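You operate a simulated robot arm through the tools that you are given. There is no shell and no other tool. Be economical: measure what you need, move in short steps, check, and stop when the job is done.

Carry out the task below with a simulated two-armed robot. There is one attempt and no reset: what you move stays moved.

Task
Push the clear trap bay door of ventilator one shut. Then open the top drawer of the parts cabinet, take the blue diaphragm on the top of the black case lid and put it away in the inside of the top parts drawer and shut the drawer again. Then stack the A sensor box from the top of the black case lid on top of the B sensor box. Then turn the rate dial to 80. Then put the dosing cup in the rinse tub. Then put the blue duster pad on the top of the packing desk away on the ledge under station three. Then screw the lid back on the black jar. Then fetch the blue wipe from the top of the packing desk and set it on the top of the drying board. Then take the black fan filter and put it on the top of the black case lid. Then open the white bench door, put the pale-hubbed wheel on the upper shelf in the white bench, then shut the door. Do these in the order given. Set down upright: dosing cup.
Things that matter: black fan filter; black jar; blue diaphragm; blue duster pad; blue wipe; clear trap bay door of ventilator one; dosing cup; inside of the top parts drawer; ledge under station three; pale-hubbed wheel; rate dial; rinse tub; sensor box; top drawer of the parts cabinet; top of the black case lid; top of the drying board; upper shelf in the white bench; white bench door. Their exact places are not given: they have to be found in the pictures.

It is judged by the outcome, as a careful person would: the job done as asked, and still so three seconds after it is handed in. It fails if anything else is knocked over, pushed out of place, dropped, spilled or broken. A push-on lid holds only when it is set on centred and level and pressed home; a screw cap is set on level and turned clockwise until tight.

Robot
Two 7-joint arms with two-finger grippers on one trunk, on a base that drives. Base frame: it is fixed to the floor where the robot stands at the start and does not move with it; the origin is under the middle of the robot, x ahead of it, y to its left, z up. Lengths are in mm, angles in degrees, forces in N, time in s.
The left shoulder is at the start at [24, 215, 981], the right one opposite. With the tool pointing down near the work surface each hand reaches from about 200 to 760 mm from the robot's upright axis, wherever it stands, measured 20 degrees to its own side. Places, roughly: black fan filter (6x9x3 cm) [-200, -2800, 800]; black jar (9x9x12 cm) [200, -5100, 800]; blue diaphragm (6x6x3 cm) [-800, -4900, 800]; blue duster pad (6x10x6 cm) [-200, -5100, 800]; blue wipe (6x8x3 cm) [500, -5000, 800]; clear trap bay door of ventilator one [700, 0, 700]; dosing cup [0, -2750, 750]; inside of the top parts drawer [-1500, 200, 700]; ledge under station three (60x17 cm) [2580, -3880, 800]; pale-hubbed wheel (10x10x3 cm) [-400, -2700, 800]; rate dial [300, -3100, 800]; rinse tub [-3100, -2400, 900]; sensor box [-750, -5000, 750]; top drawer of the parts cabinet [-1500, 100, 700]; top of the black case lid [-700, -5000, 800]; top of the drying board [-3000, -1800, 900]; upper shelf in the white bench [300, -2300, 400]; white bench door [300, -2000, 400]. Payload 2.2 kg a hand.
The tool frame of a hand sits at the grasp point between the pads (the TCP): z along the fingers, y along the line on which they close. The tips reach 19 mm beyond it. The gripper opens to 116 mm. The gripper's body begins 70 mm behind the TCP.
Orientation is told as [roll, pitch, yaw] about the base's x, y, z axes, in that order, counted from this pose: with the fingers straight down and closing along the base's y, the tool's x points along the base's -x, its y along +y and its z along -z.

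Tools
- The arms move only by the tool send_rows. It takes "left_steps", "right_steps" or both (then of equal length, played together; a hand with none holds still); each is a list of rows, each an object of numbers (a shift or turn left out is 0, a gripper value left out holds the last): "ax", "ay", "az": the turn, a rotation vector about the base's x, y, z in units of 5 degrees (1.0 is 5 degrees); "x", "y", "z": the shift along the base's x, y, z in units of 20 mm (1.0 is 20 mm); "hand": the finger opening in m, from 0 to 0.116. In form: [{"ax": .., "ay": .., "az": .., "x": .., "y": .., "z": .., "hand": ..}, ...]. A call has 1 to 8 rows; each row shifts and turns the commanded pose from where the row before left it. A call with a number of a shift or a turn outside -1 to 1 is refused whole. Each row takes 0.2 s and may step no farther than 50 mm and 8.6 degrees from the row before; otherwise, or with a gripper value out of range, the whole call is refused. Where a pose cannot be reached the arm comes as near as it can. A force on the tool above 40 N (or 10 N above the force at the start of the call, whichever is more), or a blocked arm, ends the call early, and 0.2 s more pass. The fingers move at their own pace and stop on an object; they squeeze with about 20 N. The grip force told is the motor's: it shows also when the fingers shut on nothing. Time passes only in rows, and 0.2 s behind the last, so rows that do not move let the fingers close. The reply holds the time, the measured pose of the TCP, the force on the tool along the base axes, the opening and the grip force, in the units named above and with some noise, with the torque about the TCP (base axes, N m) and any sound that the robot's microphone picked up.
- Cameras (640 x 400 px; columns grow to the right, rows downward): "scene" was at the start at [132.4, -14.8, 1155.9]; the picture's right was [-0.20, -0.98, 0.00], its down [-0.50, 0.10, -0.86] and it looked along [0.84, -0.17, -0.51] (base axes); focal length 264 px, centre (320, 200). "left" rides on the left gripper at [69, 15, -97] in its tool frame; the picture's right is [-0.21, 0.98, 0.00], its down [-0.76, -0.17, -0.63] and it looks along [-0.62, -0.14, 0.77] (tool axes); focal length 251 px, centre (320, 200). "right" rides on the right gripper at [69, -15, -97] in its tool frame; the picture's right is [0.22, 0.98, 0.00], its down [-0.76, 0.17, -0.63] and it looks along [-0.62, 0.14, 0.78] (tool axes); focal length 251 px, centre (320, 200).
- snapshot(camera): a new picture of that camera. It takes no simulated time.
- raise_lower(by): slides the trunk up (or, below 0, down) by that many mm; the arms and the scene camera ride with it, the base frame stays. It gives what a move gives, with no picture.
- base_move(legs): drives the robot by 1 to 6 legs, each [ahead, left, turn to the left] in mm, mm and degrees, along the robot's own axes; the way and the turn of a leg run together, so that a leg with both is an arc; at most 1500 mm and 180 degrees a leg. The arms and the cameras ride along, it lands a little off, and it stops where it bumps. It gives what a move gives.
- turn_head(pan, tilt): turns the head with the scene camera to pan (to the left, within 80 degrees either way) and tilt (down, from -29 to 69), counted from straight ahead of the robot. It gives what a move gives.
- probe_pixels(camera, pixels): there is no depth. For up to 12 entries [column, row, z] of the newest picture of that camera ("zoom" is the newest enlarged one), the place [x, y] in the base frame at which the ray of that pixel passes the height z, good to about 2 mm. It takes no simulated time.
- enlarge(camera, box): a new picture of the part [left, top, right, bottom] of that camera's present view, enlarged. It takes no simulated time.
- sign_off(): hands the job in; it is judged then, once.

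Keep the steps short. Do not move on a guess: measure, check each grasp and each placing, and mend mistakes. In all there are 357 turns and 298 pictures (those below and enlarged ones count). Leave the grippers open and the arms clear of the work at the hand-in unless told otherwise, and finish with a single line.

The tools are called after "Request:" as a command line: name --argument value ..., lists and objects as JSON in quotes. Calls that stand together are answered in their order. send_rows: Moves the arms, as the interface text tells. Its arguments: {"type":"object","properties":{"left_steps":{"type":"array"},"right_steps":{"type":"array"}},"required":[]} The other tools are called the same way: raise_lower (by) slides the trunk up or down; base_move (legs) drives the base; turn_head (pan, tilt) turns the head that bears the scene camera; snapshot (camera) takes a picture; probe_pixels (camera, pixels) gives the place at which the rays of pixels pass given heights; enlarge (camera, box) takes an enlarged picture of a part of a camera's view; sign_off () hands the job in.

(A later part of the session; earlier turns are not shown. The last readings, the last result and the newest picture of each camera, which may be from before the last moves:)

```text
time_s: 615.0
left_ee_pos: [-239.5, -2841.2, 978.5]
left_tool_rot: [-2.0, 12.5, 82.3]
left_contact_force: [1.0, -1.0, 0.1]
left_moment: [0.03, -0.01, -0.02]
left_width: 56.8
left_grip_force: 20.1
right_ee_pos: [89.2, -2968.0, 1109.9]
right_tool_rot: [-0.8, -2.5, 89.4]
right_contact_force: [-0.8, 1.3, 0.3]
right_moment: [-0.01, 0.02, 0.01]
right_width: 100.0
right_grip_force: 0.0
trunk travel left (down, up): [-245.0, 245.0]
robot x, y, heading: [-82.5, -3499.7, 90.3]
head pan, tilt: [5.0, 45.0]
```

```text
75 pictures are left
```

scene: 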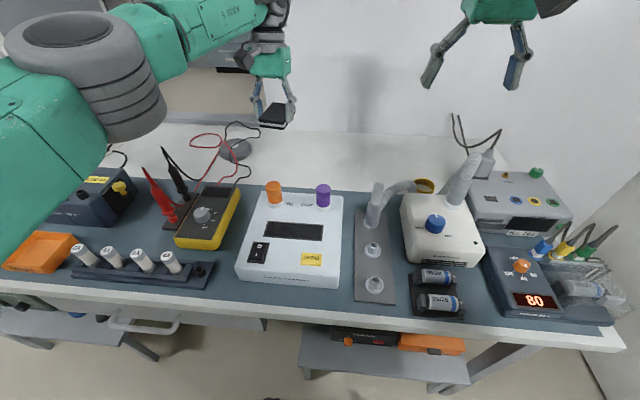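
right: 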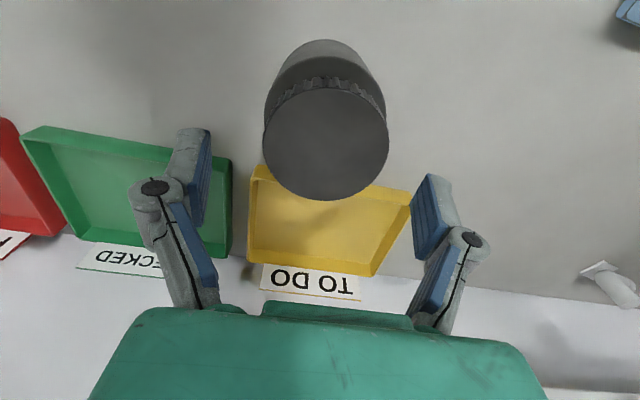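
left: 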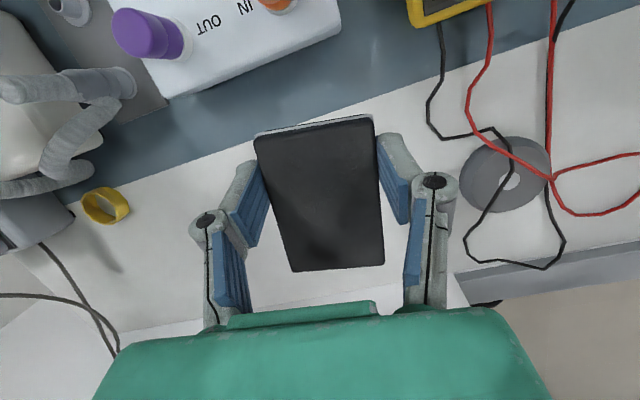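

The filter is held. I back away, lower the trunk, level the hand, and drive to the black case.

Request:
base_move --legs '[[-390, 0, 0]]'

Request:
raise_lower --by -120

Request:
send_rows --left_steps '[{"ax": 0.6, "az": 0.4, "z": 1}, {"ax": 0.6, "az": 0.4, "z": 1}, {"ax": 0.6, "az": 0.4, "z": 1}, {"ax": 0.6, "az": 0.4}, {}]'

Request:
base_move --legs '[[0, 0, 180], [0, -870, 0], [420, 0, 0]]'

Request:
turn_head --pan 0 --tilt 40

Request:
snapshot --camera "scene"

Request:
snapshot --camera "left"

```text
time_s: 617.5
left_ee_pos: [-241.0, -3234.2, 980.0]
left_tool_rot: [-2.0, 12.5, 82.5]
left_contact_force: [0.0, 0.1, -1.1]
left_moment: [-0.02, 0.0, 0.0]
left_width: 56.7
left_grip_force: 20.3
right_ee_pos: [87.4, -3360.4, 1111.0]
right_tool_rot: [-0.8, -2.5, 89.7]
right_contact_force: [0.3, 0.3, 0.2]
right_moment: [0.01, 0.01, -0.02]
right_width: 99.9
right_grip_force: 0.1
trunk travel left (down, up): [-245.0, 245.0]
robot x, y, heading: [-78.8, -3895.0, 90.3]
head pan, tilt: [5.0, 45.0]
```

```text
time_s: 619.0
left_ee_pos: [-240.5, -3237.0, 864.4]
left_tool_rot: [-2.0, 12.3, 82.5]
left_contact_force: [0.4, -0.5, -1.2]
left_moment: [-0.01, -0.05, 0.0]
left_width: 56.9
left_grip_force: 20.1
right_ee_pos: [86.7, -3363.2, 994.0]
right_tool_rot: [-0.8, -2.9, 89.7]
right_contact_force: [-0.8, -0.2, 0.0]
right_moment: [0.07, -0.03, 0.02]
right_width: 99.7
right_grip_force: 0.1
trunk travel left (down, up): [-125.0, 365.0]
robot x, y, heading: [-81.3, -3894.8, 90.7]
head pan, tilt: [5.0, 45.0]
```

```text
time_s: 620.2
left_ee_pos: [-240.1, -3237.4, 922.8]
left_tool_rot: [-1.4, 0.3, 90.5]
left_contact_force: [-0.5, 0.6, -0.1]
left_moment: [0.0, -0.03, -0.01]
left_width: 57.0
left_grip_force: 19.5
right_ee_pos: [87.2, -3364.0, 994.1]
right_tool_rot: [-0.8, -2.7, 89.7]
right_contact_force: [0.2, 0.7, -0.4]
right_moment: [-0.01, 0.01, -0.01]
right_width: 100.0
right_grip_force: 0.1
trunk travel left (down, up): [-125.0, 365.0]
robot x, y, heading: [-78.1, -3892.7, 90.3]
head pan, tilt: [5.0, 45.0]
```

```text
time_s: 634.6
left_ee_pos: [-637.9, -5062.0, 922.9]
left_tool_rot: [-1.2, 0.4, -81.8]
left_contact_force: [-0.3, 0.2, 0.0]
left_moment: [-0.01, -0.01, 0.01]
left_width: 56.5
left_grip_force: 19.7
right_ee_pos: [-980.0, -4979.8, 991.5]
right_tool_rot: [-0.8, -2.7, -82.8]
right_contact_force: [0.1, 0.1, 0.3]
right_moment: [0.01, 0.03, 0.01]
right_width: 99.8
right_grip_force: 0.0
trunk travel left (down, up): [-125.0, 365.0]
robot x, y, heading: [-883.1, -4432.7, -82.1]
head pan, tilt: [5.0, 45.0]
```

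```text
time_s: 635.3
left_ee_pos: [-639.2, -5058.6, 925.7]
left_tool_rot: [-1.4, 0.0, -81.8]
left_contact_force: [0.2, 1.2, 0.1]
left_moment: [0.02, 0.0, -0.01]
left_width: 56.6
left_grip_force: 20.6
right_ee_pos: [-982.3, -4975.1, 994.5]
right_tool_rot: [-0.8, -3.0, -82.8]
right_contact_force: [0.3, 0.8, -0.2]
right_moment: [0.0, -0.02, 0.01]
right_width: 100.0
right_grip_force: 0.1
trunk travel left (down, up): [-125.0, 365.0]
robot x, y, heading: [-880.1, -4431.1, -82.0]
head pan, tilt: [0.0, 40.0]
```

```text
74 pictures are left
```

scene: 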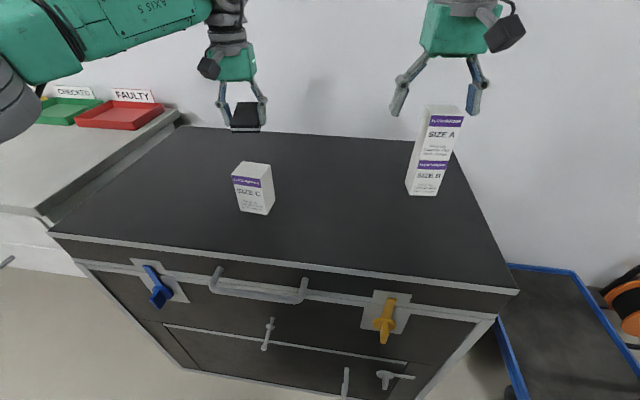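

```text
73 pictures are left
```

left: 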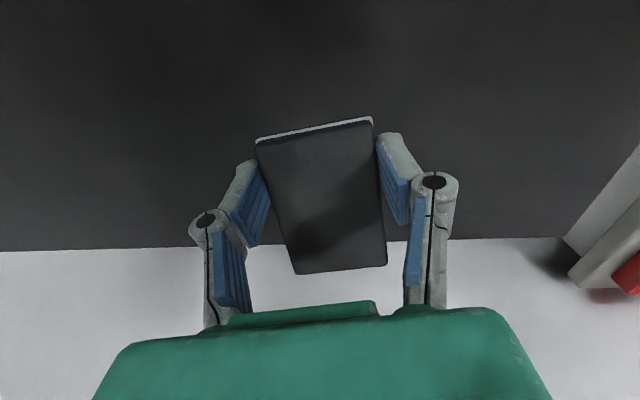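

The base drifted (heading −82°), but both hands are clear of the boxes. I move the filter to a free spot at about [−590, −4995] on the lid and lower it.

Request:
send_rows --left_steps '[{"x": 0.8, "y": 1}, {"x": 0.8, "y": 1}, {"x": 0.7, "y": 1}, {}, {"z": -1}, {"z": -0.9}, {}]'

Request:
snapshot --camera "left"

Request:
enlarge --camera "scene" --box '[140, 50, 360, 260]'

```text
time_s: 636.9
left_ee_pos: [-592.9, -4996.9, 885.1]
left_tool_rot: [-1.2, 0.1, -81.8]
left_contact_force: [-0.3, -0.4, -0.6]
left_moment: [0.01, -0.01, 0.03]
left_width: 57.0
left_grip_force: 19.9
right_ee_pos: [-979.8, -4975.1, 994.7]
right_tool_rot: [-0.9, -2.8, -82.7]
right_contact_force: [0.7, 0.3, 1.0]
right_moment: [-0.01, 0.0, -0.01]
right_width: 99.9
right_grip_force: 0.0
trunk travel left (down, up): [-125.0, 365.0]
robot x, y, heading: [-881.2, -4426.6, -82.1]
head pan, tilt: [0.0, 40.0]
```

```text
72 pictures are left
```

left: 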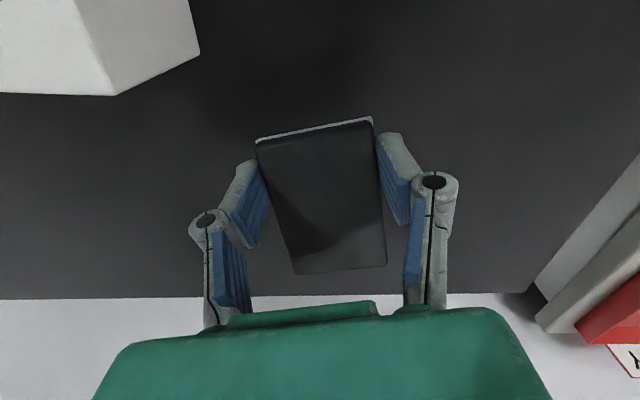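

```text
1.90 times, centred on (250, 155) of scene
```

zoom: 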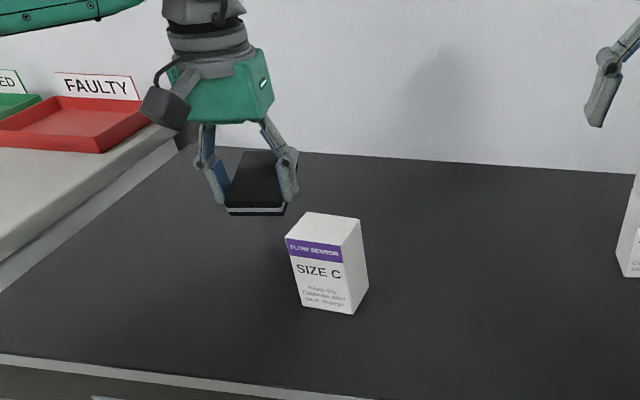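

Request:
send_rows --left_steps '[{"z": -0.8}, {"z": -0.8}, {"z": -0.6}, {"z": -0.3}, {"z": -0.25}, {}]'

```text
time_s: 638.3
left_ee_pos: [-593.4, -4998.3, 832.8]
left_tool_rot: [-1.4, 0.0, -81.6]
left_contact_force: [3.0, -1.2, 12.1]
left_moment: [0.13, -0.02, -0.01]
left_width: 56.7
left_grip_force: 19.9
right_ee_pos: [-981.1, -4976.0, 995.2]
right_tool_rot: [-0.8, -3.0, -82.7]
right_contact_force: [-0.2, 0.5, 0.6]
right_moment: [-0.01, 0.02, 0.02]
right_width: 99.9
right_grip_force: 0.2
trunk travel left (down, up): [-125.0, 365.0]
robot x, y, heading: [-882.5, -4433.9, -82.1]
head pan, tilt: [0.0, 40.0]
```

Contact, but the filter hangs tilted by the 12° I levelled out earlier. I lift slightly, tilt back so it lies flat, and set it down.

Request:
send_rows --left_steps '[{"z": 0.6}, {"ax": 0.8}, {"ax": 0.8}, {"ax": 0.8}, {}]'

Request:
send_rows --left_steps '[{"z": -0.3}, {"z": -0.25}, {"z": -0.2}, {}]'

Request:
enlarge --camera "scene" --box '[180, 60, 320, 220]'

```text
time_s: 639.5
left_ee_pos: [-593.6, -4997.7, 843.4]
left_tool_rot: [0.4, 12.1, -81.6]
left_contact_force: [0.6, -0.9, 0.3]
left_moment: [-0.01, -0.02, -0.03]
left_width: 56.6
left_grip_force: 20.1
right_ee_pos: [-980.2, -4974.9, 994.5]
right_tool_rot: [-0.9, -2.9, -82.6]
right_contact_force: [0.1, -0.2, -0.9]
right_moment: [-0.02, 0.0, -0.01]
right_width: 100.0
right_grip_force: 0.2
trunk travel left (down, up): [-125.0, 365.0]
robot x, y, heading: [-887.8, -4432.9, -82.1]
head pan, tilt: [0.0, 40.0]
```

```text
time_s: 640.5
left_ee_pos: [-592.3, -4997.7, 830.2]
left_tool_rot: [0.4, 12.0, -81.5]
left_contact_force: [-0.2, -0.7, 0.7]
left_moment: [0.04, 0.08, -0.02]
left_width: 56.6
left_grip_force: 19.7
right_ee_pos: [-980.1, -4974.7, 994.8]
right_tool_rot: [-0.8, -2.9, -82.7]
right_contact_force: [0.5, 1.2, -0.2]
right_moment: [-0.01, -0.02, -0.01]
right_width: 99.9
right_grip_force: 0.0
trunk travel left (down, up): [-125.0, 365.0]
robot x, y, heading: [-881.6, -4434.6, -82.2]
head pan, tilt: [0.0, 40.0]
```

```text
2.50 times, centred on (250, 140) of scene
```

zoom: 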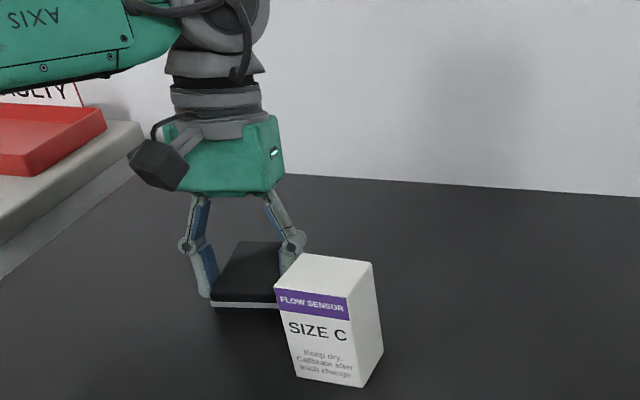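

Request:
send_rows --left_steps '[{"z": -0.15}, {"z": -0.15}, {"z": -0.15}, {}]'

```text
time_s: 641.5
left_ee_pos: [-592.8, -4996.9, 823.0]
left_tool_rot: [0.4, 11.9, -81.6]
left_contact_force: [5.0, -1.2, 25.0]
left_moment: [0.06, -0.17, 0.05]
left_width: 56.7
left_grip_force: 19.8
right_ee_pos: [-981.1, -4973.3, 995.3]
right_tool_rot: [-0.7, -3.0, -82.7]
right_contact_force: [0.1, -0.1, 0.1]
right_moment: [-0.01, 0.02, 0.01]
right_width: 100.0
right_grip_force: 0.0
trunk travel left (down, up): [-125.0, 365.0]
robot x, y, heading: [-889.2, -4434.1, -82.0]
head pan, tilt: [0.0, 40.0]
```

Firm flat contact. I release, rise straight, and back off with both hands high.

Request:
send_rows --left_steps '[{"z": 0.1}, {"hand": 0.08}, {}, {"z": 1}, {"z": 1}, {"z": 1}, {"z": 1}, {"z": 1}]' --right_steps '[{}, {}, {"z": 1}, {"z": 1}, {}, {}, {}, {}]'

Request:
send_rows --left_steps '[{"z": 1, "ax": -0.8}, {"ax": -0.8}, {"ax": -0.8}, {}]'

Request:
base_move --legs '[[-480, 0, 0]]'

Request:
snapshot --camera "scene"

```text
time_s: 643.3
left_ee_pos: [-592.1, -4996.9, 922.6]
left_tool_rot: [0.3, 12.0, -81.7]
left_contact_force: [-0.1, 0.1, -0.1]
left_moment: [0.02, 0.0, 0.03]
left_width: 80.2
left_grip_force: 0.2
right_ee_pos: [-981.4, -4975.5, 1035.1]
right_tool_rot: [-0.8, -3.0, -82.7]
right_contact_force: [0.8, 1.4, -0.2]
right_moment: [-0.03, 0.01, -0.01]
right_width: 99.8
right_grip_force: 0.1
trunk travel left (down, up): [-125.0, 365.0]
robot x, y, heading: [-885.3, -4432.1, -82.2]
head pan, tilt: [0.0, 40.0]
```

```text
time_s: 644.3
left_ee_pos: [-592.6, -4998.1, 941.1]
left_tool_rot: [-1.3, 0.0, -81.9]
left_contact_force: [-0.8, -0.1, -0.4]
left_moment: [0.01, 0.01, 0.0]
left_width: 79.9
left_grip_force: 0.0
right_ee_pos: [-980.7, -4976.1, 1035.0]
right_tool_rot: [-0.9, -2.9, -82.7]
right_contact_force: [0.0, -0.4, 0.6]
right_moment: [0.0, -0.01, 0.03]
right_width: 99.9
right_grip_force: 0.0
trunk travel left (down, up): [-125.0, 365.0]
robot x, y, heading: [-883.3, -4431.4, -82.1]
head pan, tilt: [0.0, 40.0]
```

```text
time_s: 647.1
left_ee_pos: [-659.1, -4523.7, 943.3]
left_tool_rot: [-1.3, 0.1, -81.8]
left_contact_force: [-0.7, 0.4, 0.5]
left_moment: [-0.04, -0.03, 0.0]
left_width: 80.3
left_grip_force: 0.2
right_ee_pos: [-1047.7, -4500.6, 1035.0]
right_tool_rot: [-0.8, -3.1, -82.7]
right_contact_force: [-0.3, 0.4, 0.2]
right_moment: [-0.03, 0.0, 0.01]
right_width: 100.2
right_grip_force: 0.1
trunk travel left (down, up): [-125.0, 365.0]
robot x, y, heading: [-950.7, -3959.3, -81.7]
head pan, tilt: [0.0, 40.0]
```

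```text
69 pictures are left
```

scene: 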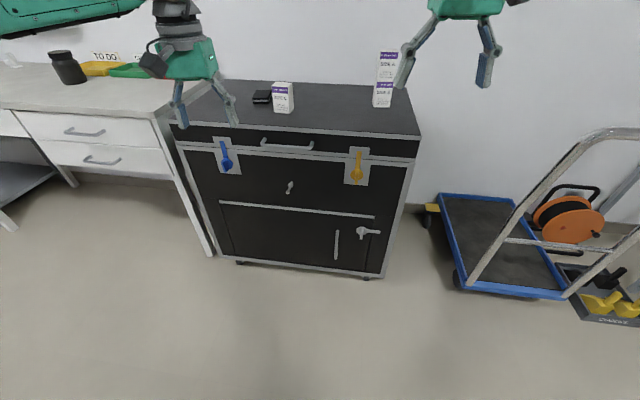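

The filter is on the case lid, the stack and jar are fine. Last: the white bench. I drive round to its front (+y side).

Request:
base_move --legs '[[0, 0, -8.2], [0, -1190, 0], [-1250, 0, 0], [-1250, 0, 0], [0, 1000, 0]]'

Request:
turn_head --pan 35 --tilt 28

Request:
snapshot --camera "scene"

```text
time_s: 667.5
left_ee_pos: [-1701.1, -2032.2, 944.5]
left_tool_rot: [-0.8, 0.1, -92.8]
left_contact_force: [8.3, -2.9, 2.1]
left_moment: [0.23, 0.8, 0.0]
left_width: 80.1
left_grip_force: 0.0
right_ee_pos: [-2066.8, -1951.5, 1041.0]
right_tool_rot: [-0.9, -3.8, -91.9]
right_contact_force: [0.3, 0.1, -0.2]
right_moment: [-0.03, 0.03, -0.03]
right_width: 99.7
right_grip_force: 0.0
trunk travel left (down, up): [-125.0, 365.0]
robot x, y, heading: [-1883.9, -1445.3, -91.7]
head pan, tilt: [0.0, 40.0]
stopped in leg 5: the robot was blocked; the commanded pose is now the measured one
```

```text
time_s: 668.6
left_ee_pos: [-1702.5, -2034.9, 943.9]
left_tool_rot: [-0.8, 0.1, -92.6]
left_contact_force: [-0.3, -0.4, -0.2]
left_moment: [0.0, 0.01, -0.01]
left_width: 80.3
left_grip_force: 0.1
right_ee_pos: [-2070.7, -1953.2, 1040.1]
right_tool_rot: [-0.8, -3.5, -92.0]
right_contact_force: [0.0, -0.4, -1.1]
right_moment: [0.01, -0.05, 0.02]
right_width: 100.1
right_grip_force: 0.0
trunk travel left (down, up): [-125.0, 365.0]
robot x, y, heading: [-1884.6, -1441.2, -91.2]
head pan, tilt: [35.0, 28.0]
```

```text
68 pictures are left
```

scene: 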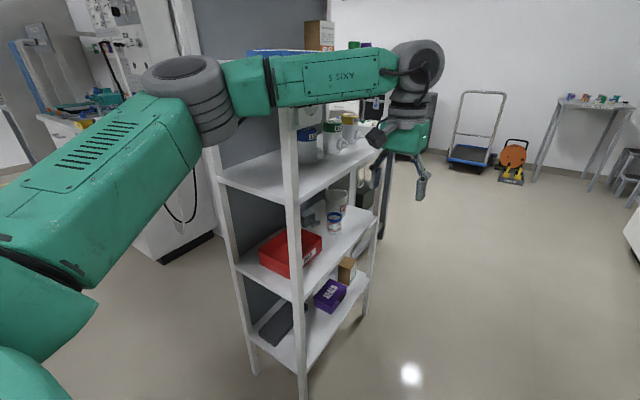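

The left hand bumped the rack lightly and the base stopped. The rack's items look undisturbed. I move away to the right, back up further, then pass in front.

Request:
base_move --legs '[[0, -120, 1.2], [-520, 0, 0]]'

Request:
snapshot --camera "scene"

```text
time_s: 672.5
left_ee_pos: [-1838.5, -1484.3, 950.0]
left_tool_rot: [0.7, 0.1, -90.6]
left_contact_force: [-2.3, -0.1, 0.0]
left_moment: [-0.05, -0.22, 0.01]
left_width: 80.0
left_grip_force: 0.0
right_ee_pos: [-2209.8, -1417.8, 1035.7]
right_tool_rot: [1.0, -3.4, -90.1]
right_contact_force: [-2.3, 0.5, 0.7]
right_moment: [-0.01, -0.17, 0.01]
right_width: 100.2
right_grip_force: 0.0
trunk travel left (down, up): [-125.0, 365.0]
robot x, y, heading: [-2015.1, -899.6, -89.0]
head pan, tilt: [35.0, 28.0]
```

```text
67 pictures are left
```

scene: 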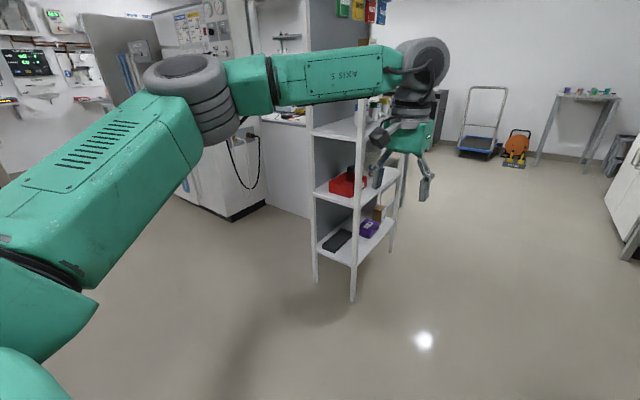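

Request:
probe_pixels --camera "scene" --pixels '[[353, 300, 0], [316, 281, 0], [228, 220, 0], [310, 215, 0]]'

Request:
base_move --legs '[[0, 1100, -1], [0, 1000, 0]]'

Request:
turn_head --pan 15 --tilt 28

Request:
snapshot --camera "scene"

```text
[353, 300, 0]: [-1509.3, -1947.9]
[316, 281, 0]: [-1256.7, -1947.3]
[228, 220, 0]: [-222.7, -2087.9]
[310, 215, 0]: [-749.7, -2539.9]
```

```text
time_s: 683.0
left_ee_pos: [255.9, -1490.9, 950.2]
left_tool_rot: [0.3, -0.1, -92.3]
left_contact_force: [-1.8, 0.9, -0.1]
left_moment: [-0.03, -0.11, 0.0]
left_width: 79.9
left_grip_force: 0.1
right_ee_pos: [-113.4, -1413.8, 1037.0]
right_tool_rot: [0.6, -3.4, -91.5]
right_contact_force: [-0.6, 0.5, 0.3]
right_moment: [-0.02, -0.12, -0.02]
right_width: 100.2
right_grip_force: 0.1
trunk travel left (down, up): [-125.0, 365.0]
robot x, y, heading: [87.4, -903.6, -90.6]
head pan, tilt: [35.0, 28.0]
```

```text
time_s: 683.8
left_ee_pos: [255.8, -1486.8, 952.3]
left_tool_rot: [0.3, -0.2, -92.5]
left_contact_force: [-1.1, -0.1, 0.0]
left_moment: [0.02, -0.05, 0.01]
left_width: 80.0
left_grip_force: 0.0
right_ee_pos: [-112.7, -1409.9, 1041.2]
right_tool_rot: [0.3, -3.7, -91.7]
right_contact_force: [-0.7, 0.2, 0.0]
right_moment: [-0.01, -0.1, 0.01]
right_width: 100.2
right_grip_force: 0.1
trunk travel left (down, up): [-125.0, 365.0]
robot x, y, heading: [86.6, -905.8, -90.5]
head pan, tilt: [15.0, 28.0]
```

```text
66 pictures are left
```

scene: 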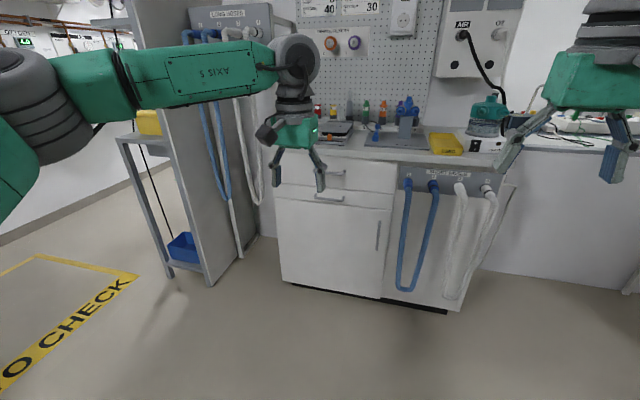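

The white bench has a door (278–388, 200–298) with a vertical handle at (378,235). I enlarge and measure.

Request:
enlarge --camera "scene" --box '[260, 140, 420, 310]'

Request:
probe_pixels --camera "scene" --pixels '[[290, 285, 0], [385, 302, 0], [445, 312, 0], [378, 235, 400], [378, 235, 450], [378, 235, 500], [275, 197, 600], [275, 197, 550], [275, 158, 850]]'

```text
2.35 times, centred on (340, 225) of scene
```

zoom: 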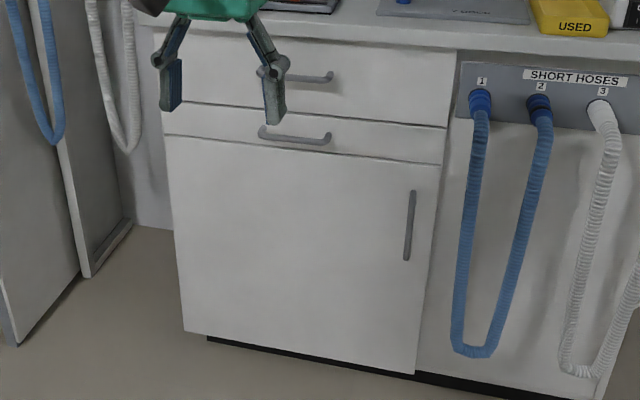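

```text
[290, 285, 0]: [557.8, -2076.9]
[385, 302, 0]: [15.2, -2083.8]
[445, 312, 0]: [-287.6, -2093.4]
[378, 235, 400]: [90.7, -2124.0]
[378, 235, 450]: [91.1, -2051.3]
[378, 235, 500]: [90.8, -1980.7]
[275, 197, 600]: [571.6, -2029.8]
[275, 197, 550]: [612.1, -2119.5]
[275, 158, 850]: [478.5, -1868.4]
```

The door hinges on the left (x≈580); its vertical handle is near [91, −2030, 420–515]. I lower the trunk, stand to its right, and tilt the left hand forward to grip the handle.

Request:
base_move --legs '[[0, -110, 0.5], [480, 0, 0]]'

Request:
raise_lower --by -120

Request:
send_rows --left_steps '[{"ax": -1, "z": -1, "hand": 0.06}, {"ax": -1, "z": -1}, {"ax": -1, "z": -1}, {"ax": -1, "z": -1}, {"ax": -1, "z": -1}, {"ax": -1, "z": -1}, {"ax": -1, "z": -1}, {"ax": -1, "z": -1}]'

Request:
send_rows --left_steps '[{"ax": -1, "z": -1}, {"ax": -1, "z": -1}, {"ax": -1, "z": -1}, {"ax": -1, "z": -1}, {"z": -1}, {"z": -1}, {"z": -1}, {"z": -1}]'

Request:
snapshot --camera "left"

Request:
snapshot --camera "scene"

```text
time_s: 687.5
left_ee_pos: [206.2, -1979.2, 944.3]
left_tool_rot: [-2.0, -0.3, -90.9]
left_contact_force: [2.4, 1.1, -0.3]
left_moment: [0.06, 0.23, -0.02]
left_width: 80.2
left_grip_force: 0.1
right_ee_pos: [-162.2, -1910.2, 1047.1]
right_tool_rot: [-1.8, -3.7, -90.1]
right_contact_force: [2.6, -0.6, -0.5]
right_moment: [0.01, 0.2, -0.05]
right_width: 99.9
right_grip_force: 0.0
trunk travel left (down, up): [-125.0, 365.0]
robot x, y, heading: [-15.1, -1401.8, -89.2]
head pan, tilt: [15.0, 28.0]
```

```text
time_s: 689.0
left_ee_pos: [203.1, -1976.3, 827.2]
left_tool_rot: [-1.4, -0.3, -90.6]
left_contact_force: [1.6, 0.3, -0.9]
left_moment: [-0.01, 0.19, -0.01]
left_width: 79.9
left_grip_force: 0.1
right_ee_pos: [-166.7, -1905.2, 927.0]
right_tool_rot: [-1.5, -4.0, -90.0]
right_contact_force: [2.6, 0.6, 0.4]
right_moment: [-0.01, 0.23, -0.03]
right_width: 100.0
right_grip_force: 0.2
trunk travel left (down, up): [-5.0, 485.0]
robot x, y, heading: [-7.3, -1399.7, -89.5]
head pan, tilt: [15.0, 28.0]
```

```text
time_s: 690.0
left_ee_pos: [170.0, -1981.6, 771.6]
left_tool_rot: [0.6, -20.1, -90.8]
left_contact_force: [-0.4, -0.2, 0.9]
left_moment: [0.0, -0.12, 0.04]
left_width: 60.2
left_grip_force: 0.1
right_ee_pos: [-203.9, -1906.9, 920.1]
right_tool_rot: [0.6, -4.0, -90.3]
right_contact_force: [-1.9, -0.4, -1.1]
right_moment: [0.04, -0.17, 0.04]
right_width: 100.0
right_grip_force: 0.0
trunk travel left (down, up): [-5.0, 485.0]
robot x, y, heading: [-15.5, -1397.3, -89.4]
head pan, tilt: [15.0, 28.0]
stopped in row 4 (left hand): the force on the tool passed its limit at 60 N (the readings are from after the stop); the commanded pose is now the measured one
```

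```text
time_s: 691.8
left_ee_pos: [180.0, -1981.4, 609.4]
left_tool_rot: [0.2, -40.2, -90.6]
left_contact_force: [0.8, -0.3, -0.1]
left_moment: [0.0, 0.0, -0.01]
left_width: 60.0
left_grip_force: 0.1
right_ee_pos: [-193.2, -1904.2, 923.1]
right_tool_rot: [0.1, -4.1, -90.0]
right_contact_force: [0.9, 0.4, -0.3]
right_moment: [0.04, -0.01, 0.02]
right_width: 100.0
right_grip_force: 0.0
trunk travel left (down, up): [-5.0, 485.0]
robot x, y, heading: [-10.8, -1398.5, -89.3]
head pan, tilt: [15.0, 28.0]
```

```text
64 pictures are left
```

left: 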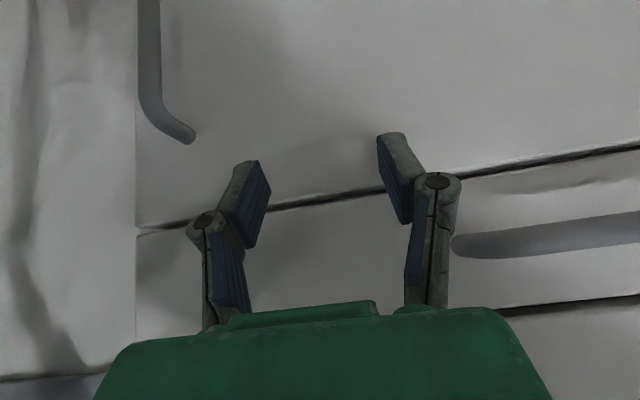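

```text
63 pictures are left
```

scene: 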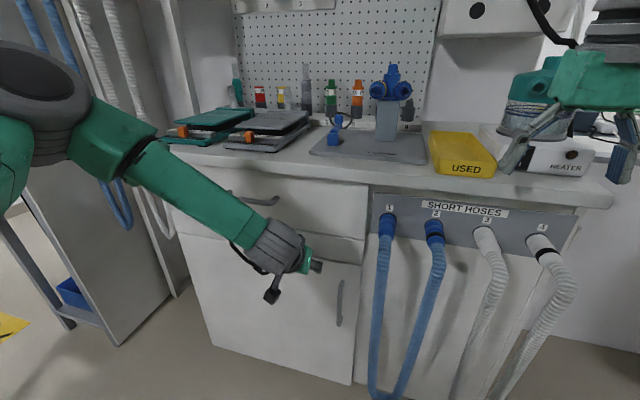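

The hand brushed the drawer front while tilting (nothing moved). I pull back 80 mm, finish tilting, and go to the handle's height.

Request:
send_rows --left_steps '[{"y": 1}, {"y": 1}, {"y": 1}, {"y": 1, "x": -1}, {"x": -1, "ax": -1, "z": -1}, {"x": -1, "ax": -1, "z": -1}, {"x": -1, "ax": -1, "z": -1}, {"x": -0.5, "ax": -1, "z": -1}]'

Request:
send_rows --left_steps '[{"z": -1}, {"z": -1}, {"z": -1}, {}]'

Request:
snapshot --camera "left"

Request:
snapshot --camera "scene"

```text
time_s: 693.6
left_ee_pos: [92.3, -1900.1, 534.2]
left_tool_rot: [0.3, -60.4, -90.7]
left_contact_force: [-0.3, 0.1, 0.2]
left_moment: [0.01, 0.02, 0.01]
left_width: 60.0
left_grip_force: 0.1
right_ee_pos: [-188.8, -1904.7, 923.6]
right_tool_rot: [0.0, -4.0, -90.1]
right_contact_force: [-0.3, 0.3, -0.2]
right_moment: [0.01, 0.03, 0.01]
right_width: 100.1
right_grip_force: 0.1
trunk travel left (down, up): [-5.0, 485.0]
robot x, y, heading: [-10.2, -1401.3, -89.5]
head pan, tilt: [15.0, 28.0]
```

```text
time_s: 694.6
left_ee_pos: [91.2, -1898.1, 472.2]
left_tool_rot: [0.7, -60.2, -90.8]
left_contact_force: [-0.1, -0.1, -0.2]
left_moment: [-0.03, 0.02, 0.02]
left_width: 60.0
left_grip_force: 0.1
right_ee_pos: [-190.7, -1905.8, 924.3]
right_tool_rot: [0.0, -4.1, -90.2]
right_contact_force: [-0.2, 0.1, -0.3]
right_moment: [0.01, -0.03, 0.0]
right_width: 100.2
right_grip_force: 0.2
trunk travel left (down, up): [-5.0, 485.0]
robot x, y, heading: [-7.9, -1399.4, -89.3]
head pan, tilt: [15.0, 28.0]
```

```text
62 pictures are left
```

left: 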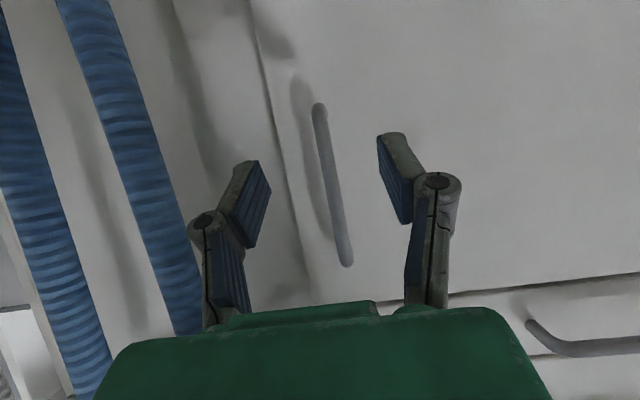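

```text
61 pictures are left
```

scene: 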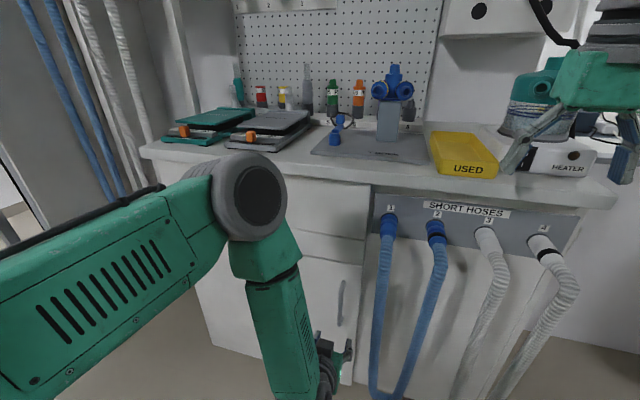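

The handle lies between the fingers in view. I advance.

Request:
send_rows --left_steps '[{"y": -1}, {"y": -1}, {"y": -1}, {"y": -1}, {"y": -0.5}, {}]'

Request:
snapshot --camera "left"

```text
time_s: 696.0
left_ee_pos: [92.5, -1992.1, 470.4]
left_tool_rot: [0.5, -60.1, -91.0]
left_contact_force: [-0.7, 1.0, 0.9]
left_moment: [-0.04, -0.07, 0.04]
left_width: 60.1
left_grip_force: 0.3
right_ee_pos: [-190.6, -1904.8, 924.8]
right_tool_rot: [0.0, -4.2, -90.2]
right_contact_force: [-0.5, 0.7, 0.1]
right_moment: [0.04, -0.01, 0.0]
right_width: 100.2
right_grip_force: 0.0
trunk travel left (down, up): [-5.0, 485.0]
robot x, y, heading: [-5.4, -1400.1, -89.5]
head pan, tilt: [15.0, 28.0]
```

```text
60 pictures are left
```

left: 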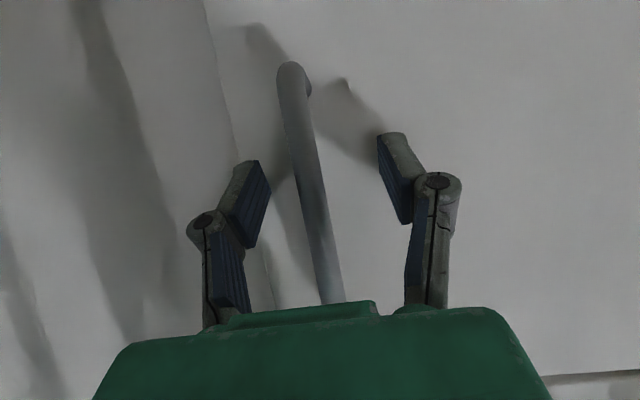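

Request:
send_rows --left_steps '[{"y": -0.5}, {"y": -0.3}, {}, {"hand": 0.0}, {}, {}]'

Request:
snapshot --camera "left"

```text
time_s: 696.4
left_ee_pos: [89.8, -1992.3, 469.9]
left_tool_rot: [0.4, -59.6, -90.9]
left_contact_force: [-6.9, 5.9, 9.2]
left_moment: [0.04, 0.14, 0.11]
left_width: 6.0
left_grip_force: 28.7
right_ee_pos: [-191.5, -1903.8, 925.1]
right_tool_rot: [0.1, -4.1, -90.3]
right_contact_force: [-0.1, -1.2, -1.3]
right_moment: [0.07, 0.01, -0.01]
right_width: 100.0
right_grip_force: 0.0
trunk travel left (down, up): [-5.0, 485.0]
robot x, y, heading: [-7.4, -1398.2, -89.4]
head pan, tilt: [15.0, 28.0]
stopped in row 1 (left hand): the force on the tool passed its limit at 50 N (the readings are from after the stop); the commanded pose is now the measured one
```

```text
59 pictures are left
```

left: 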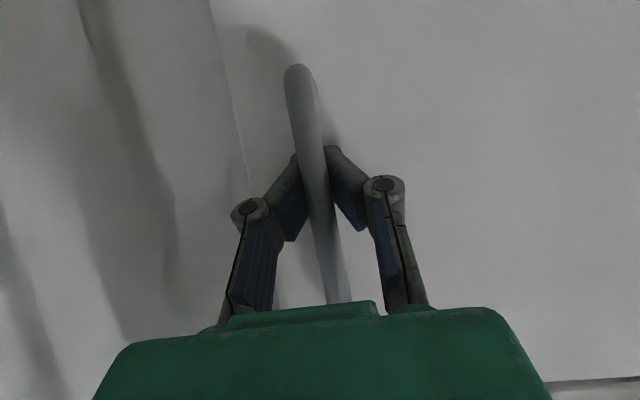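

The bar is gripped. I pull the door open along its arc, turning the hand with it.

Request:
send_rows --left_steps '[{"x": 0.1, "y": 0.8, "az": -0.3}, {"x": 0.13, "y": 0.8, "az": -0.38}, {"x": 0.16, "y": 0.8, "az": -0.38}, {"x": 0.19, "y": 0.8, "az": -0.38}, {"x": 0.21, "y": 0.78, "az": -0.38}, {"x": 0.24, "y": 0.77, "az": -0.38}, {"x": 0.27, "y": 0.76, "az": -0.38}, {}]'

Request:
snapshot --camera "scene"

```text
time_s: 698.2
left_ee_pos: [120.2, -1883.1, 469.4]
left_tool_rot: [0.5, -59.6, -103.7]
left_contact_force: [0.5, -1.0, -0.7]
left_moment: [-0.01, 0.03, 0.01]
left_width: 59.9
left_grip_force: 0.0
right_ee_pos: [-191.0, -1903.7, 925.0]
right_tool_rot: [0.0, -4.4, -90.1]
right_contact_force: [0.2, 0.0, 0.4]
right_moment: [0.02, 0.02, -0.04]
right_width: 100.0
right_grip_force: 0.0
trunk travel left (down, up): [-5.0, 485.0]
robot x, y, heading: [-9.6, -1398.1, -89.3]
head pan, tilt: [15.0, 28.0]
```

```text
58 pictures are left
```

scene: 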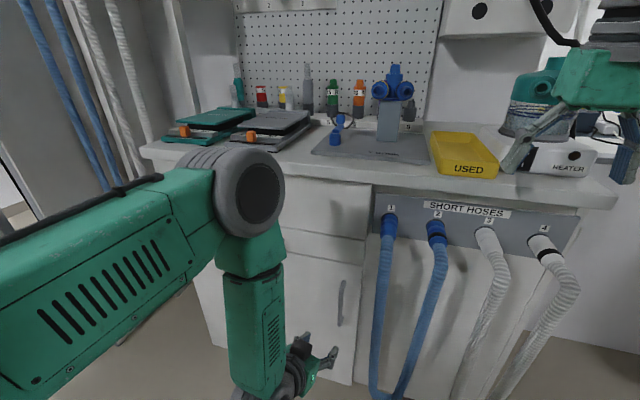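

The stopped call had dropped the close command, so the fingers reopened. I return and close properly.

Request:
send_rows --left_steps '[{"x": -0.25, "y": -0.8, "az": 0.4}, {"x": -0.25, "y": -0.8, "az": 0.4}, {"x": -0.25, "y": -0.8, "az": 0.4}, {"x": -0.25, "y": -0.8, "az": 0.4}, {"x": -0.25, "y": -0.8, "az": 0.4}, {"x": -0.2, "y": -0.8, "az": 0.4}, {"x": 0, "y": -0.55, "az": 0.18}, {}]'

Request:
send_rows --left_steps '[{"hand": 0.0}, {}, {}]'

Request:
send_rows --left_steps '[{"x": 0.1, "y": 0.8, "az": -0.3, "hand": 0.0}, {"x": 0.13, "y": 0.8, "az": -0.38}, {"x": 0.16, "y": 0.8, "az": -0.38}, {"x": 0.19, "y": 0.8, "az": -0.38}, {"x": 0.21, "y": 0.78, "az": -0.38}, {"x": 0.24, "y": 0.77, "az": -0.38}, {"x": 0.27, "y": 0.76, "az": -0.38}, {}]'

Request:
snapshot --camera "scene"

```text
time_s: 700.0
left_ee_pos: [89.3, -1989.7, 469.2]
left_tool_rot: [0.6, -59.5, -91.0]
left_contact_force: [0.0, 0.8, -0.5]
left_moment: [0.01, 0.03, -0.03]
left_width: 60.0
left_grip_force: 0.1
right_ee_pos: [-190.6, -1901.9, 926.1]
right_tool_rot: [-0.1, -4.3, -90.1]
right_contact_force: [0.1, 0.6, -0.1]
right_moment: [-0.02, -0.01, 0.04]
right_width: 100.1
right_grip_force: 0.0
trunk travel left (down, up): [-5.0, 485.0]
robot x, y, heading: [-11.4, -1398.7, -89.4]
head pan, tilt: [15.0, 28.0]
```

```text
time_s: 700.8
left_ee_pos: [89.7, -1989.6, 468.7]
left_tool_rot: [0.6, -59.6, -90.8]
left_contact_force: [0.5, 0.0, 0.1]
left_moment: [0.02, 0.01, 0.03]
left_width: 5.9
left_grip_force: 29.2
right_ee_pos: [-190.2, -1901.7, 925.5]
right_tool_rot: [-0.1, -4.3, -90.1]
right_contact_force: [-0.3, -0.2, 0.1]
right_moment: [0.02, 0.0, 0.01]
right_width: 100.2
right_grip_force: 0.0
trunk travel left (down, up): [-5.0, 485.0]
robot x, y, heading: [-6.9, -1399.0, -89.5]
head pan, tilt: [15.0, 28.0]
```

```text
time_s: 702.6
left_ee_pos: [112.1, -1876.5, 469.0]
left_tool_rot: [0.5, -59.6, -103.7]
left_contact_force: [-16.9, 5.4, 1.9]
left_moment: [-0.27, 0.27, 0.02]
left_width: 5.9
left_grip_force: 28.6
right_ee_pos: [-191.0, -1901.8, 926.7]
right_tool_rot: [0.1, -4.3, -89.9]
right_contact_force: [-0.2, -0.2, 0.0]
right_moment: [0.0, 0.0, -0.03]
right_width: 100.0
right_grip_force: 0.1
trunk travel left (down, up): [-5.0, 485.0]
robot x, y, heading: [-9.1, -1401.4, -89.5]
head pan, tilt: [15.0, 28.0]
```

```text
57 pictures are left
```

scene: 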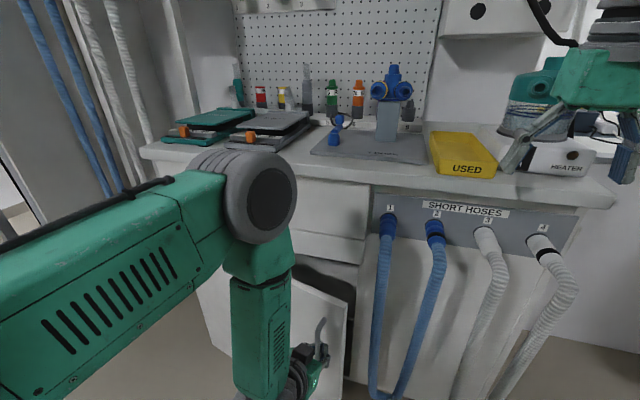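

The door is opening. I drive the base back to swing it further while holding the handle.

Request:
send_rows --left_steps '[{"x": -0.3}, {}]'

Request:
base_move --legs '[[-120, 35, 0]]'

Request:
snapshot --camera "scene"

```text
time_s: 703.2
left_ee_pos: [111.7, -1878.4, 469.2]
left_tool_rot: [0.7, -59.7, -103.7]
left_contact_force: [0.0, -0.1, 4.6]
left_moment: [-0.04, 0.14, 0.01]
left_width: 6.2
left_grip_force: 28.5
right_ee_pos: [-189.7, -1902.2, 924.7]
right_tool_rot: [-0.1, -4.3, -90.1]
right_contact_force: [-0.1, -0.3, 0.4]
right_moment: [0.01, -0.01, 0.02]
right_width: 99.8
right_grip_force: 0.1
trunk travel left (down, up): [-5.0, 485.0]
robot x, y, heading: [-14.7, -1399.6, -89.5]
head pan, tilt: [15.0, 28.0]
```

```text
time_s: 704.3
left_ee_pos: [144.5, -1802.5, 470.7]
left_tool_rot: [4.3, -59.6, -105.1]
left_contact_force: [4.4, -3.5, -16.0]
left_moment: [0.07, -0.6, -0.1]
left_width: 6.1
left_grip_force: 28.9
right_ee_pos: [-174.7, -1818.8, 926.9]
right_tool_rot: [0.5, -4.6, -90.2]
right_contact_force: [0.1, -0.1, 0.5]
right_moment: [0.0, 0.03, -0.01]
right_width: 100.2
right_grip_force: 0.0
trunk travel left (down, up): [-5.0, 485.0]
robot x, y, heading: [13.5, -1323.1, -89.4]
head pan, tilt: [15.0, 28.0]
stopped in leg 1: the force on the tool passed its limit at 44 N (the readings are from after the stop); the commanded pose is now the measured one
```

```text
56 pictures are left
```

scene: 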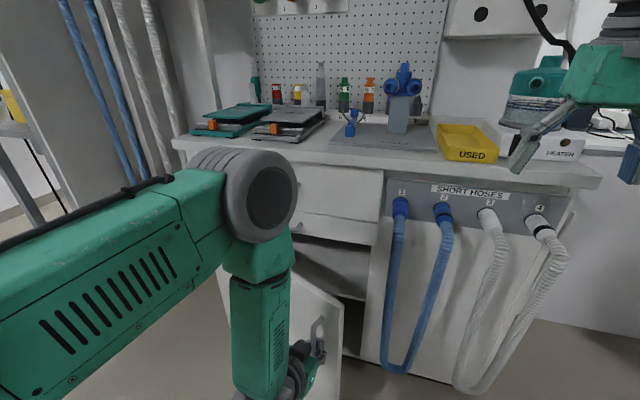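

The door is ~25° open. I continue in smaller base steps along the arc.

Request:
send_rows --left_steps '[{"az": -0.8}, {"az": -0.8}, {}]'

Request:
base_move --legs '[[-70, 45, 0]]'

Request:
send_rows --left_steps '[{"az": -0.8}, {"az": -0.8}, {}]'

Request:
base_move --legs '[[-65, 55, 0]]'

Request:
send_rows --left_steps '[{"az": -0.8}, {"az": -0.8}, {}]'

Request:
snapshot --camera "scene"

```text
time_s: 705.1
left_ee_pos: [143.2, -1803.1, 471.0]
left_tool_rot: [3.4, -59.9, -112.9]
left_contact_force: [-11.4, 7.2, -23.0]
left_moment: [-0.19, -0.13, 0.08]
left_width: 6.1
left_grip_force: 28.7
right_ee_pos: [-170.8, -1817.4, 927.0]
right_tool_rot: [0.4, -4.6, -90.1]
right_contact_force: [-0.1, 0.8, -1.0]
right_moment: [0.03, 0.0, -0.03]
right_width: 100.0
right_grip_force: 0.0
trunk travel left (down, up): [-5.0, 485.0]
robot x, y, heading: [10.7, -1324.7, -89.2]
head pan, tilt: [15.0, 28.0]
```

```text
time_s: 706.2
left_ee_pos: [187.1, -1737.0, 472.9]
left_tool_rot: [5.4, -60.0, -113.9]
left_contact_force: [1.7, -0.6, -21.8]
left_moment: [-0.33, -0.7, 0.06]
left_width: 5.6
left_grip_force: 28.4
right_ee_pos: [-138.1, -1751.3, 924.0]
right_tool_rot: [0.9, -4.5, -90.1]
right_contact_force: [-0.5, 0.7, -0.1]
right_moment: [0.03, -0.08, -0.01]
right_width: 100.0
right_grip_force: 0.1
trunk travel left (down, up): [-5.0, 485.0]
robot x, y, heading: [56.9, -1253.9, -89.2]
head pan, tilt: [15.0, 28.0]
```

```text
time_s: 707.0
left_ee_pos: [189.2, -1730.6, 473.1]
left_tool_rot: [3.9, -60.1, -120.9]
left_contact_force: [-24.0, 19.6, -26.5]
left_moment: [-0.64, 0.04, 0.26]
left_width: 6.2
left_grip_force: 28.6
right_ee_pos: [-125.5, -1747.6, 930.3]
right_tool_rot: [0.0, -4.8, -90.1]
right_contact_force: [-0.3, -0.1, -0.3]
right_moment: [0.01, 0.03, 0.01]
right_width: 99.9
right_grip_force: 0.1
trunk travel left (down, up): [-5.0, 485.0]
robot x, y, heading: [54.5, -1253.7, -88.8]
head pan, tilt: [15.0, 28.0]
```

```text
time_s: 708.1
left_ee_pos: [243.3, -1674.1, 475.3]
left_tool_rot: [7.0, -60.0, -122.6]
left_contact_force: [21.4, -24.7, -29.6]
left_moment: [-0.05, -0.87, 0.18]
left_width: 5.8
left_grip_force: 28.6
right_ee_pos: [-88.8, -1684.4, 927.0]
right_tool_rot: [1.0, -4.5, -90.4]
right_contact_force: [-1.5, -0.6, -0.6]
right_moment: [0.02, -0.13, -0.03]
right_width: 100.0
right_grip_force: 0.1
trunk travel left (down, up): [-5.0, 485.0]
robot x, y, heading: [104.3, -1185.4, -89.0]
head pan, tilt: [15.0, 28.0]
```

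```text
time_s: 708.9
left_ee_pos: [247.5, -1669.3, 476.0]
left_tool_rot: [6.0, -60.6, -130.0]
left_contact_force: [-9.7, 11.2, -28.7]
left_moment: [-0.06, -0.51, 0.02]
left_width: 6.0
left_grip_force: 29.1
right_ee_pos: [-76.8, -1676.7, 932.2]
right_tool_rot: [0.1, -5.0, -90.2]
right_contact_force: [-0.2, -0.2, 0.5]
right_moment: [-0.02, 0.05, 0.03]
right_width: 100.1
right_grip_force: 0.1
trunk travel left (down, up): [-5.0, 485.0]
robot x, y, heading: [104.8, -1186.1, -89.4]
head pan, tilt: [15.0, 28.0]
```

```text
55 pictures are left
```

scene: 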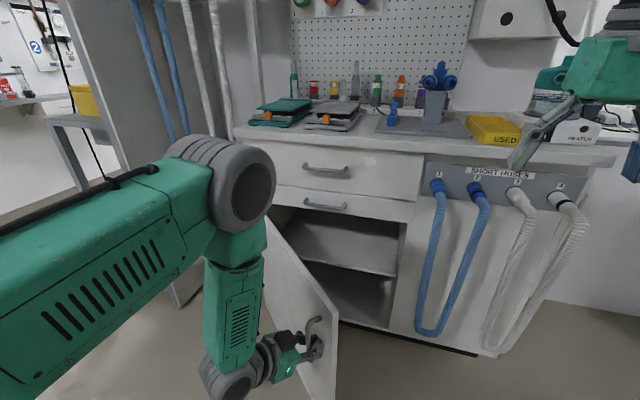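

Working well (~46°). Two or three more steps.

Request:
send_rows --left_steps '[{"z": -0.3, "az": -0.5}, {}]'

Request:
base_move --legs '[[-52, 66, 0]]'

Request:
send_rows --left_steps '[{"az": -0.8}, {"az": -0.8}, {}]'

Request:
base_move --legs '[[-38, 75, 0]]'

Request:
send_rows --left_steps '[{"az": -0.8}, {"az": -0.8}, {}]'

Request:
base_move --legs '[[-25, 80, 0]]'

Request:
snapshot --camera "scene"

```text
time_s: 709.5
left_ee_pos: [245.5, -1670.9, 475.3]
left_tool_rot: [7.2, -61.0, -133.5]
left_contact_force: [-13.8, 15.5, 14.2]
left_moment: [0.29, 0.04, 0.12]
left_width: 6.3
left_grip_force: 27.9
right_ee_pos: [-83.0, -1675.1, 932.7]
right_tool_rot: [0.6, -5.0, -90.3]
right_contact_force: [-0.8, -0.6, 0.3]
right_moment: [-0.01, 0.0, 0.01]
right_width: 100.3
right_grip_force: 0.0
trunk travel left (down, up): [-5.0, 485.0]
robot x, y, heading: [100.2, -1185.1, -89.4]
head pan, tilt: [15.0, 28.0]
```

```text
time_s: 710.5
left_ee_pos: [289.7, -1636.0, 473.2]
left_tool_rot: [8.3, -60.3, -134.0]
left_contact_force: [6.9, -13.2, -8.9]
left_moment: [0.66, -0.87, -0.34]
left_width: 6.1
left_grip_force: 29.2
right_ee_pos: [-49.5, -1638.0, 928.6]
right_tool_rot: [1.1, -4.8, -90.8]
right_contact_force: [-0.8, 0.2, -0.3]
right_moment: [0.03, -0.11, -0.01]
right_width: 100.0
right_grip_force: 0.0
trunk travel left (down, up): [-5.0, 485.0]
robot x, y, heading: [149.2, -1146.3, -89.2]
head pan, tilt: [15.0, 28.0]
stopped in leg 1: the force on the tool passed its limit at 44 N (the readings are from after the stop); the commanded pose is now the measured one
```

```text
time_s: 711.4
left_ee_pos: [294.4, -1630.8, 474.2]
left_tool_rot: [7.0, -60.9, -141.1]
left_contact_force: [-8.1, 9.9, 1.4]
left_moment: [0.57, -0.62, -0.46]
left_width: 5.9
left_grip_force: 28.7
right_ee_pos: [-35.8, -1634.0, 934.3]
right_tool_rot: [0.4, -5.2, -90.5]
right_contact_force: [0.0, -0.2, 0.1]
right_moment: [0.0, 0.0, 0.01]
right_width: 100.1
right_grip_force: 0.0
trunk travel left (down, up): [-5.0, 485.0]
robot x, y, heading: [147.0, -1148.2, -89.2]
head pan, tilt: [15.0, 28.0]
```

```text
time_s: 712.5
left_ee_pos: [361.8, -1593.4, 474.6]
left_tool_rot: [8.1, -60.1, -141.4]
left_contact_force: [5.4, -12.4, -19.2]
left_moment: [0.68, -0.97, -0.26]
left_width: 6.1
left_grip_force: 29.5
right_ee_pos: [23.5, -1593.3, 932.7]
right_tool_rot: [1.0, -5.1, -90.7]
right_contact_force: [-0.4, 0.2, 0.2]
right_moment: [0.0, -0.04, 0.01]
right_width: 100.1
right_grip_force: 0.0
trunk travel left (down, up): [-5.0, 485.0]
robot x, y, heading: [215.2, -1111.7, -89.2]
head pan, tilt: [15.0, 28.0]
stopped in leg 1: the force on the tool passed its limit at 44 N (the readings are from after the stop); the commanded pose is now the measured one
```

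```text
time_s: 713.3
left_ee_pos: [364.7, -1591.2, 475.7]
left_tool_rot: [7.5, -60.6, -149.3]
left_contact_force: [-2.5, 3.0, -14.9]
left_moment: [0.53, -0.96, -0.4]
left_width: 6.0
left_grip_force: 29.0
right_ee_pos: [31.1, -1591.5, 935.8]
right_tool_rot: [0.7, -5.3, -90.7]
right_contact_force: [0.2, -0.3, 0.6]
right_moment: [-0.02, 0.0, -0.03]
right_width: 100.1
right_grip_force: 0.1
trunk travel left (down, up): [-5.0, 485.0]
robot x, y, heading: [220.2, -1109.0, -89.2]
head pan, tilt: [15.0, 28.0]
```

```text
time_s: 714.5
left_ee_pos: [439.4, -1564.6, 475.6]
left_tool_rot: [8.1, -59.9, -149.7]
left_contact_force: [2.6, -14.3, -22.8]
left_moment: [0.51, -1.01, -0.25]
left_width: 6.2
left_grip_force: 29.1
right_ee_pos: [99.5, -1561.7, 936.9]
right_tool_rot: [1.2, -5.5, -91.0]
right_contact_force: [0.0, -0.3, 0.6]
right_moment: [-0.02, 0.01, -0.04]
right_width: 99.6
right_grip_force: 0.1
trunk travel left (down, up): [-5.0, 485.0]
robot x, y, heading: [299.1, -1087.1, -89.7]
head pan, tilt: [15.0, 28.0]
stopped in leg 1: the force on the tool passed its limit at 43 N (the readings are from after the stop); the commanded pose is now the measured one
```

```text
54 pictures are left
```

scene: 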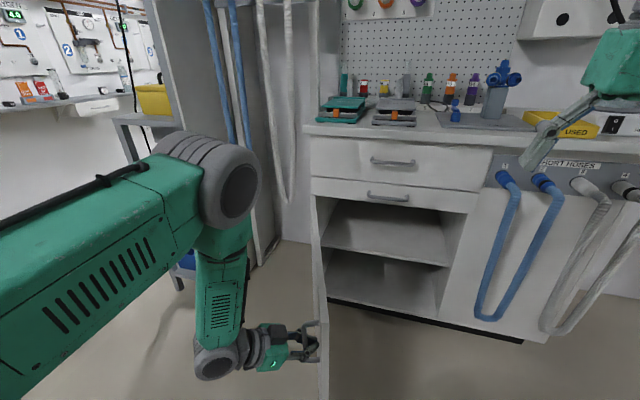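

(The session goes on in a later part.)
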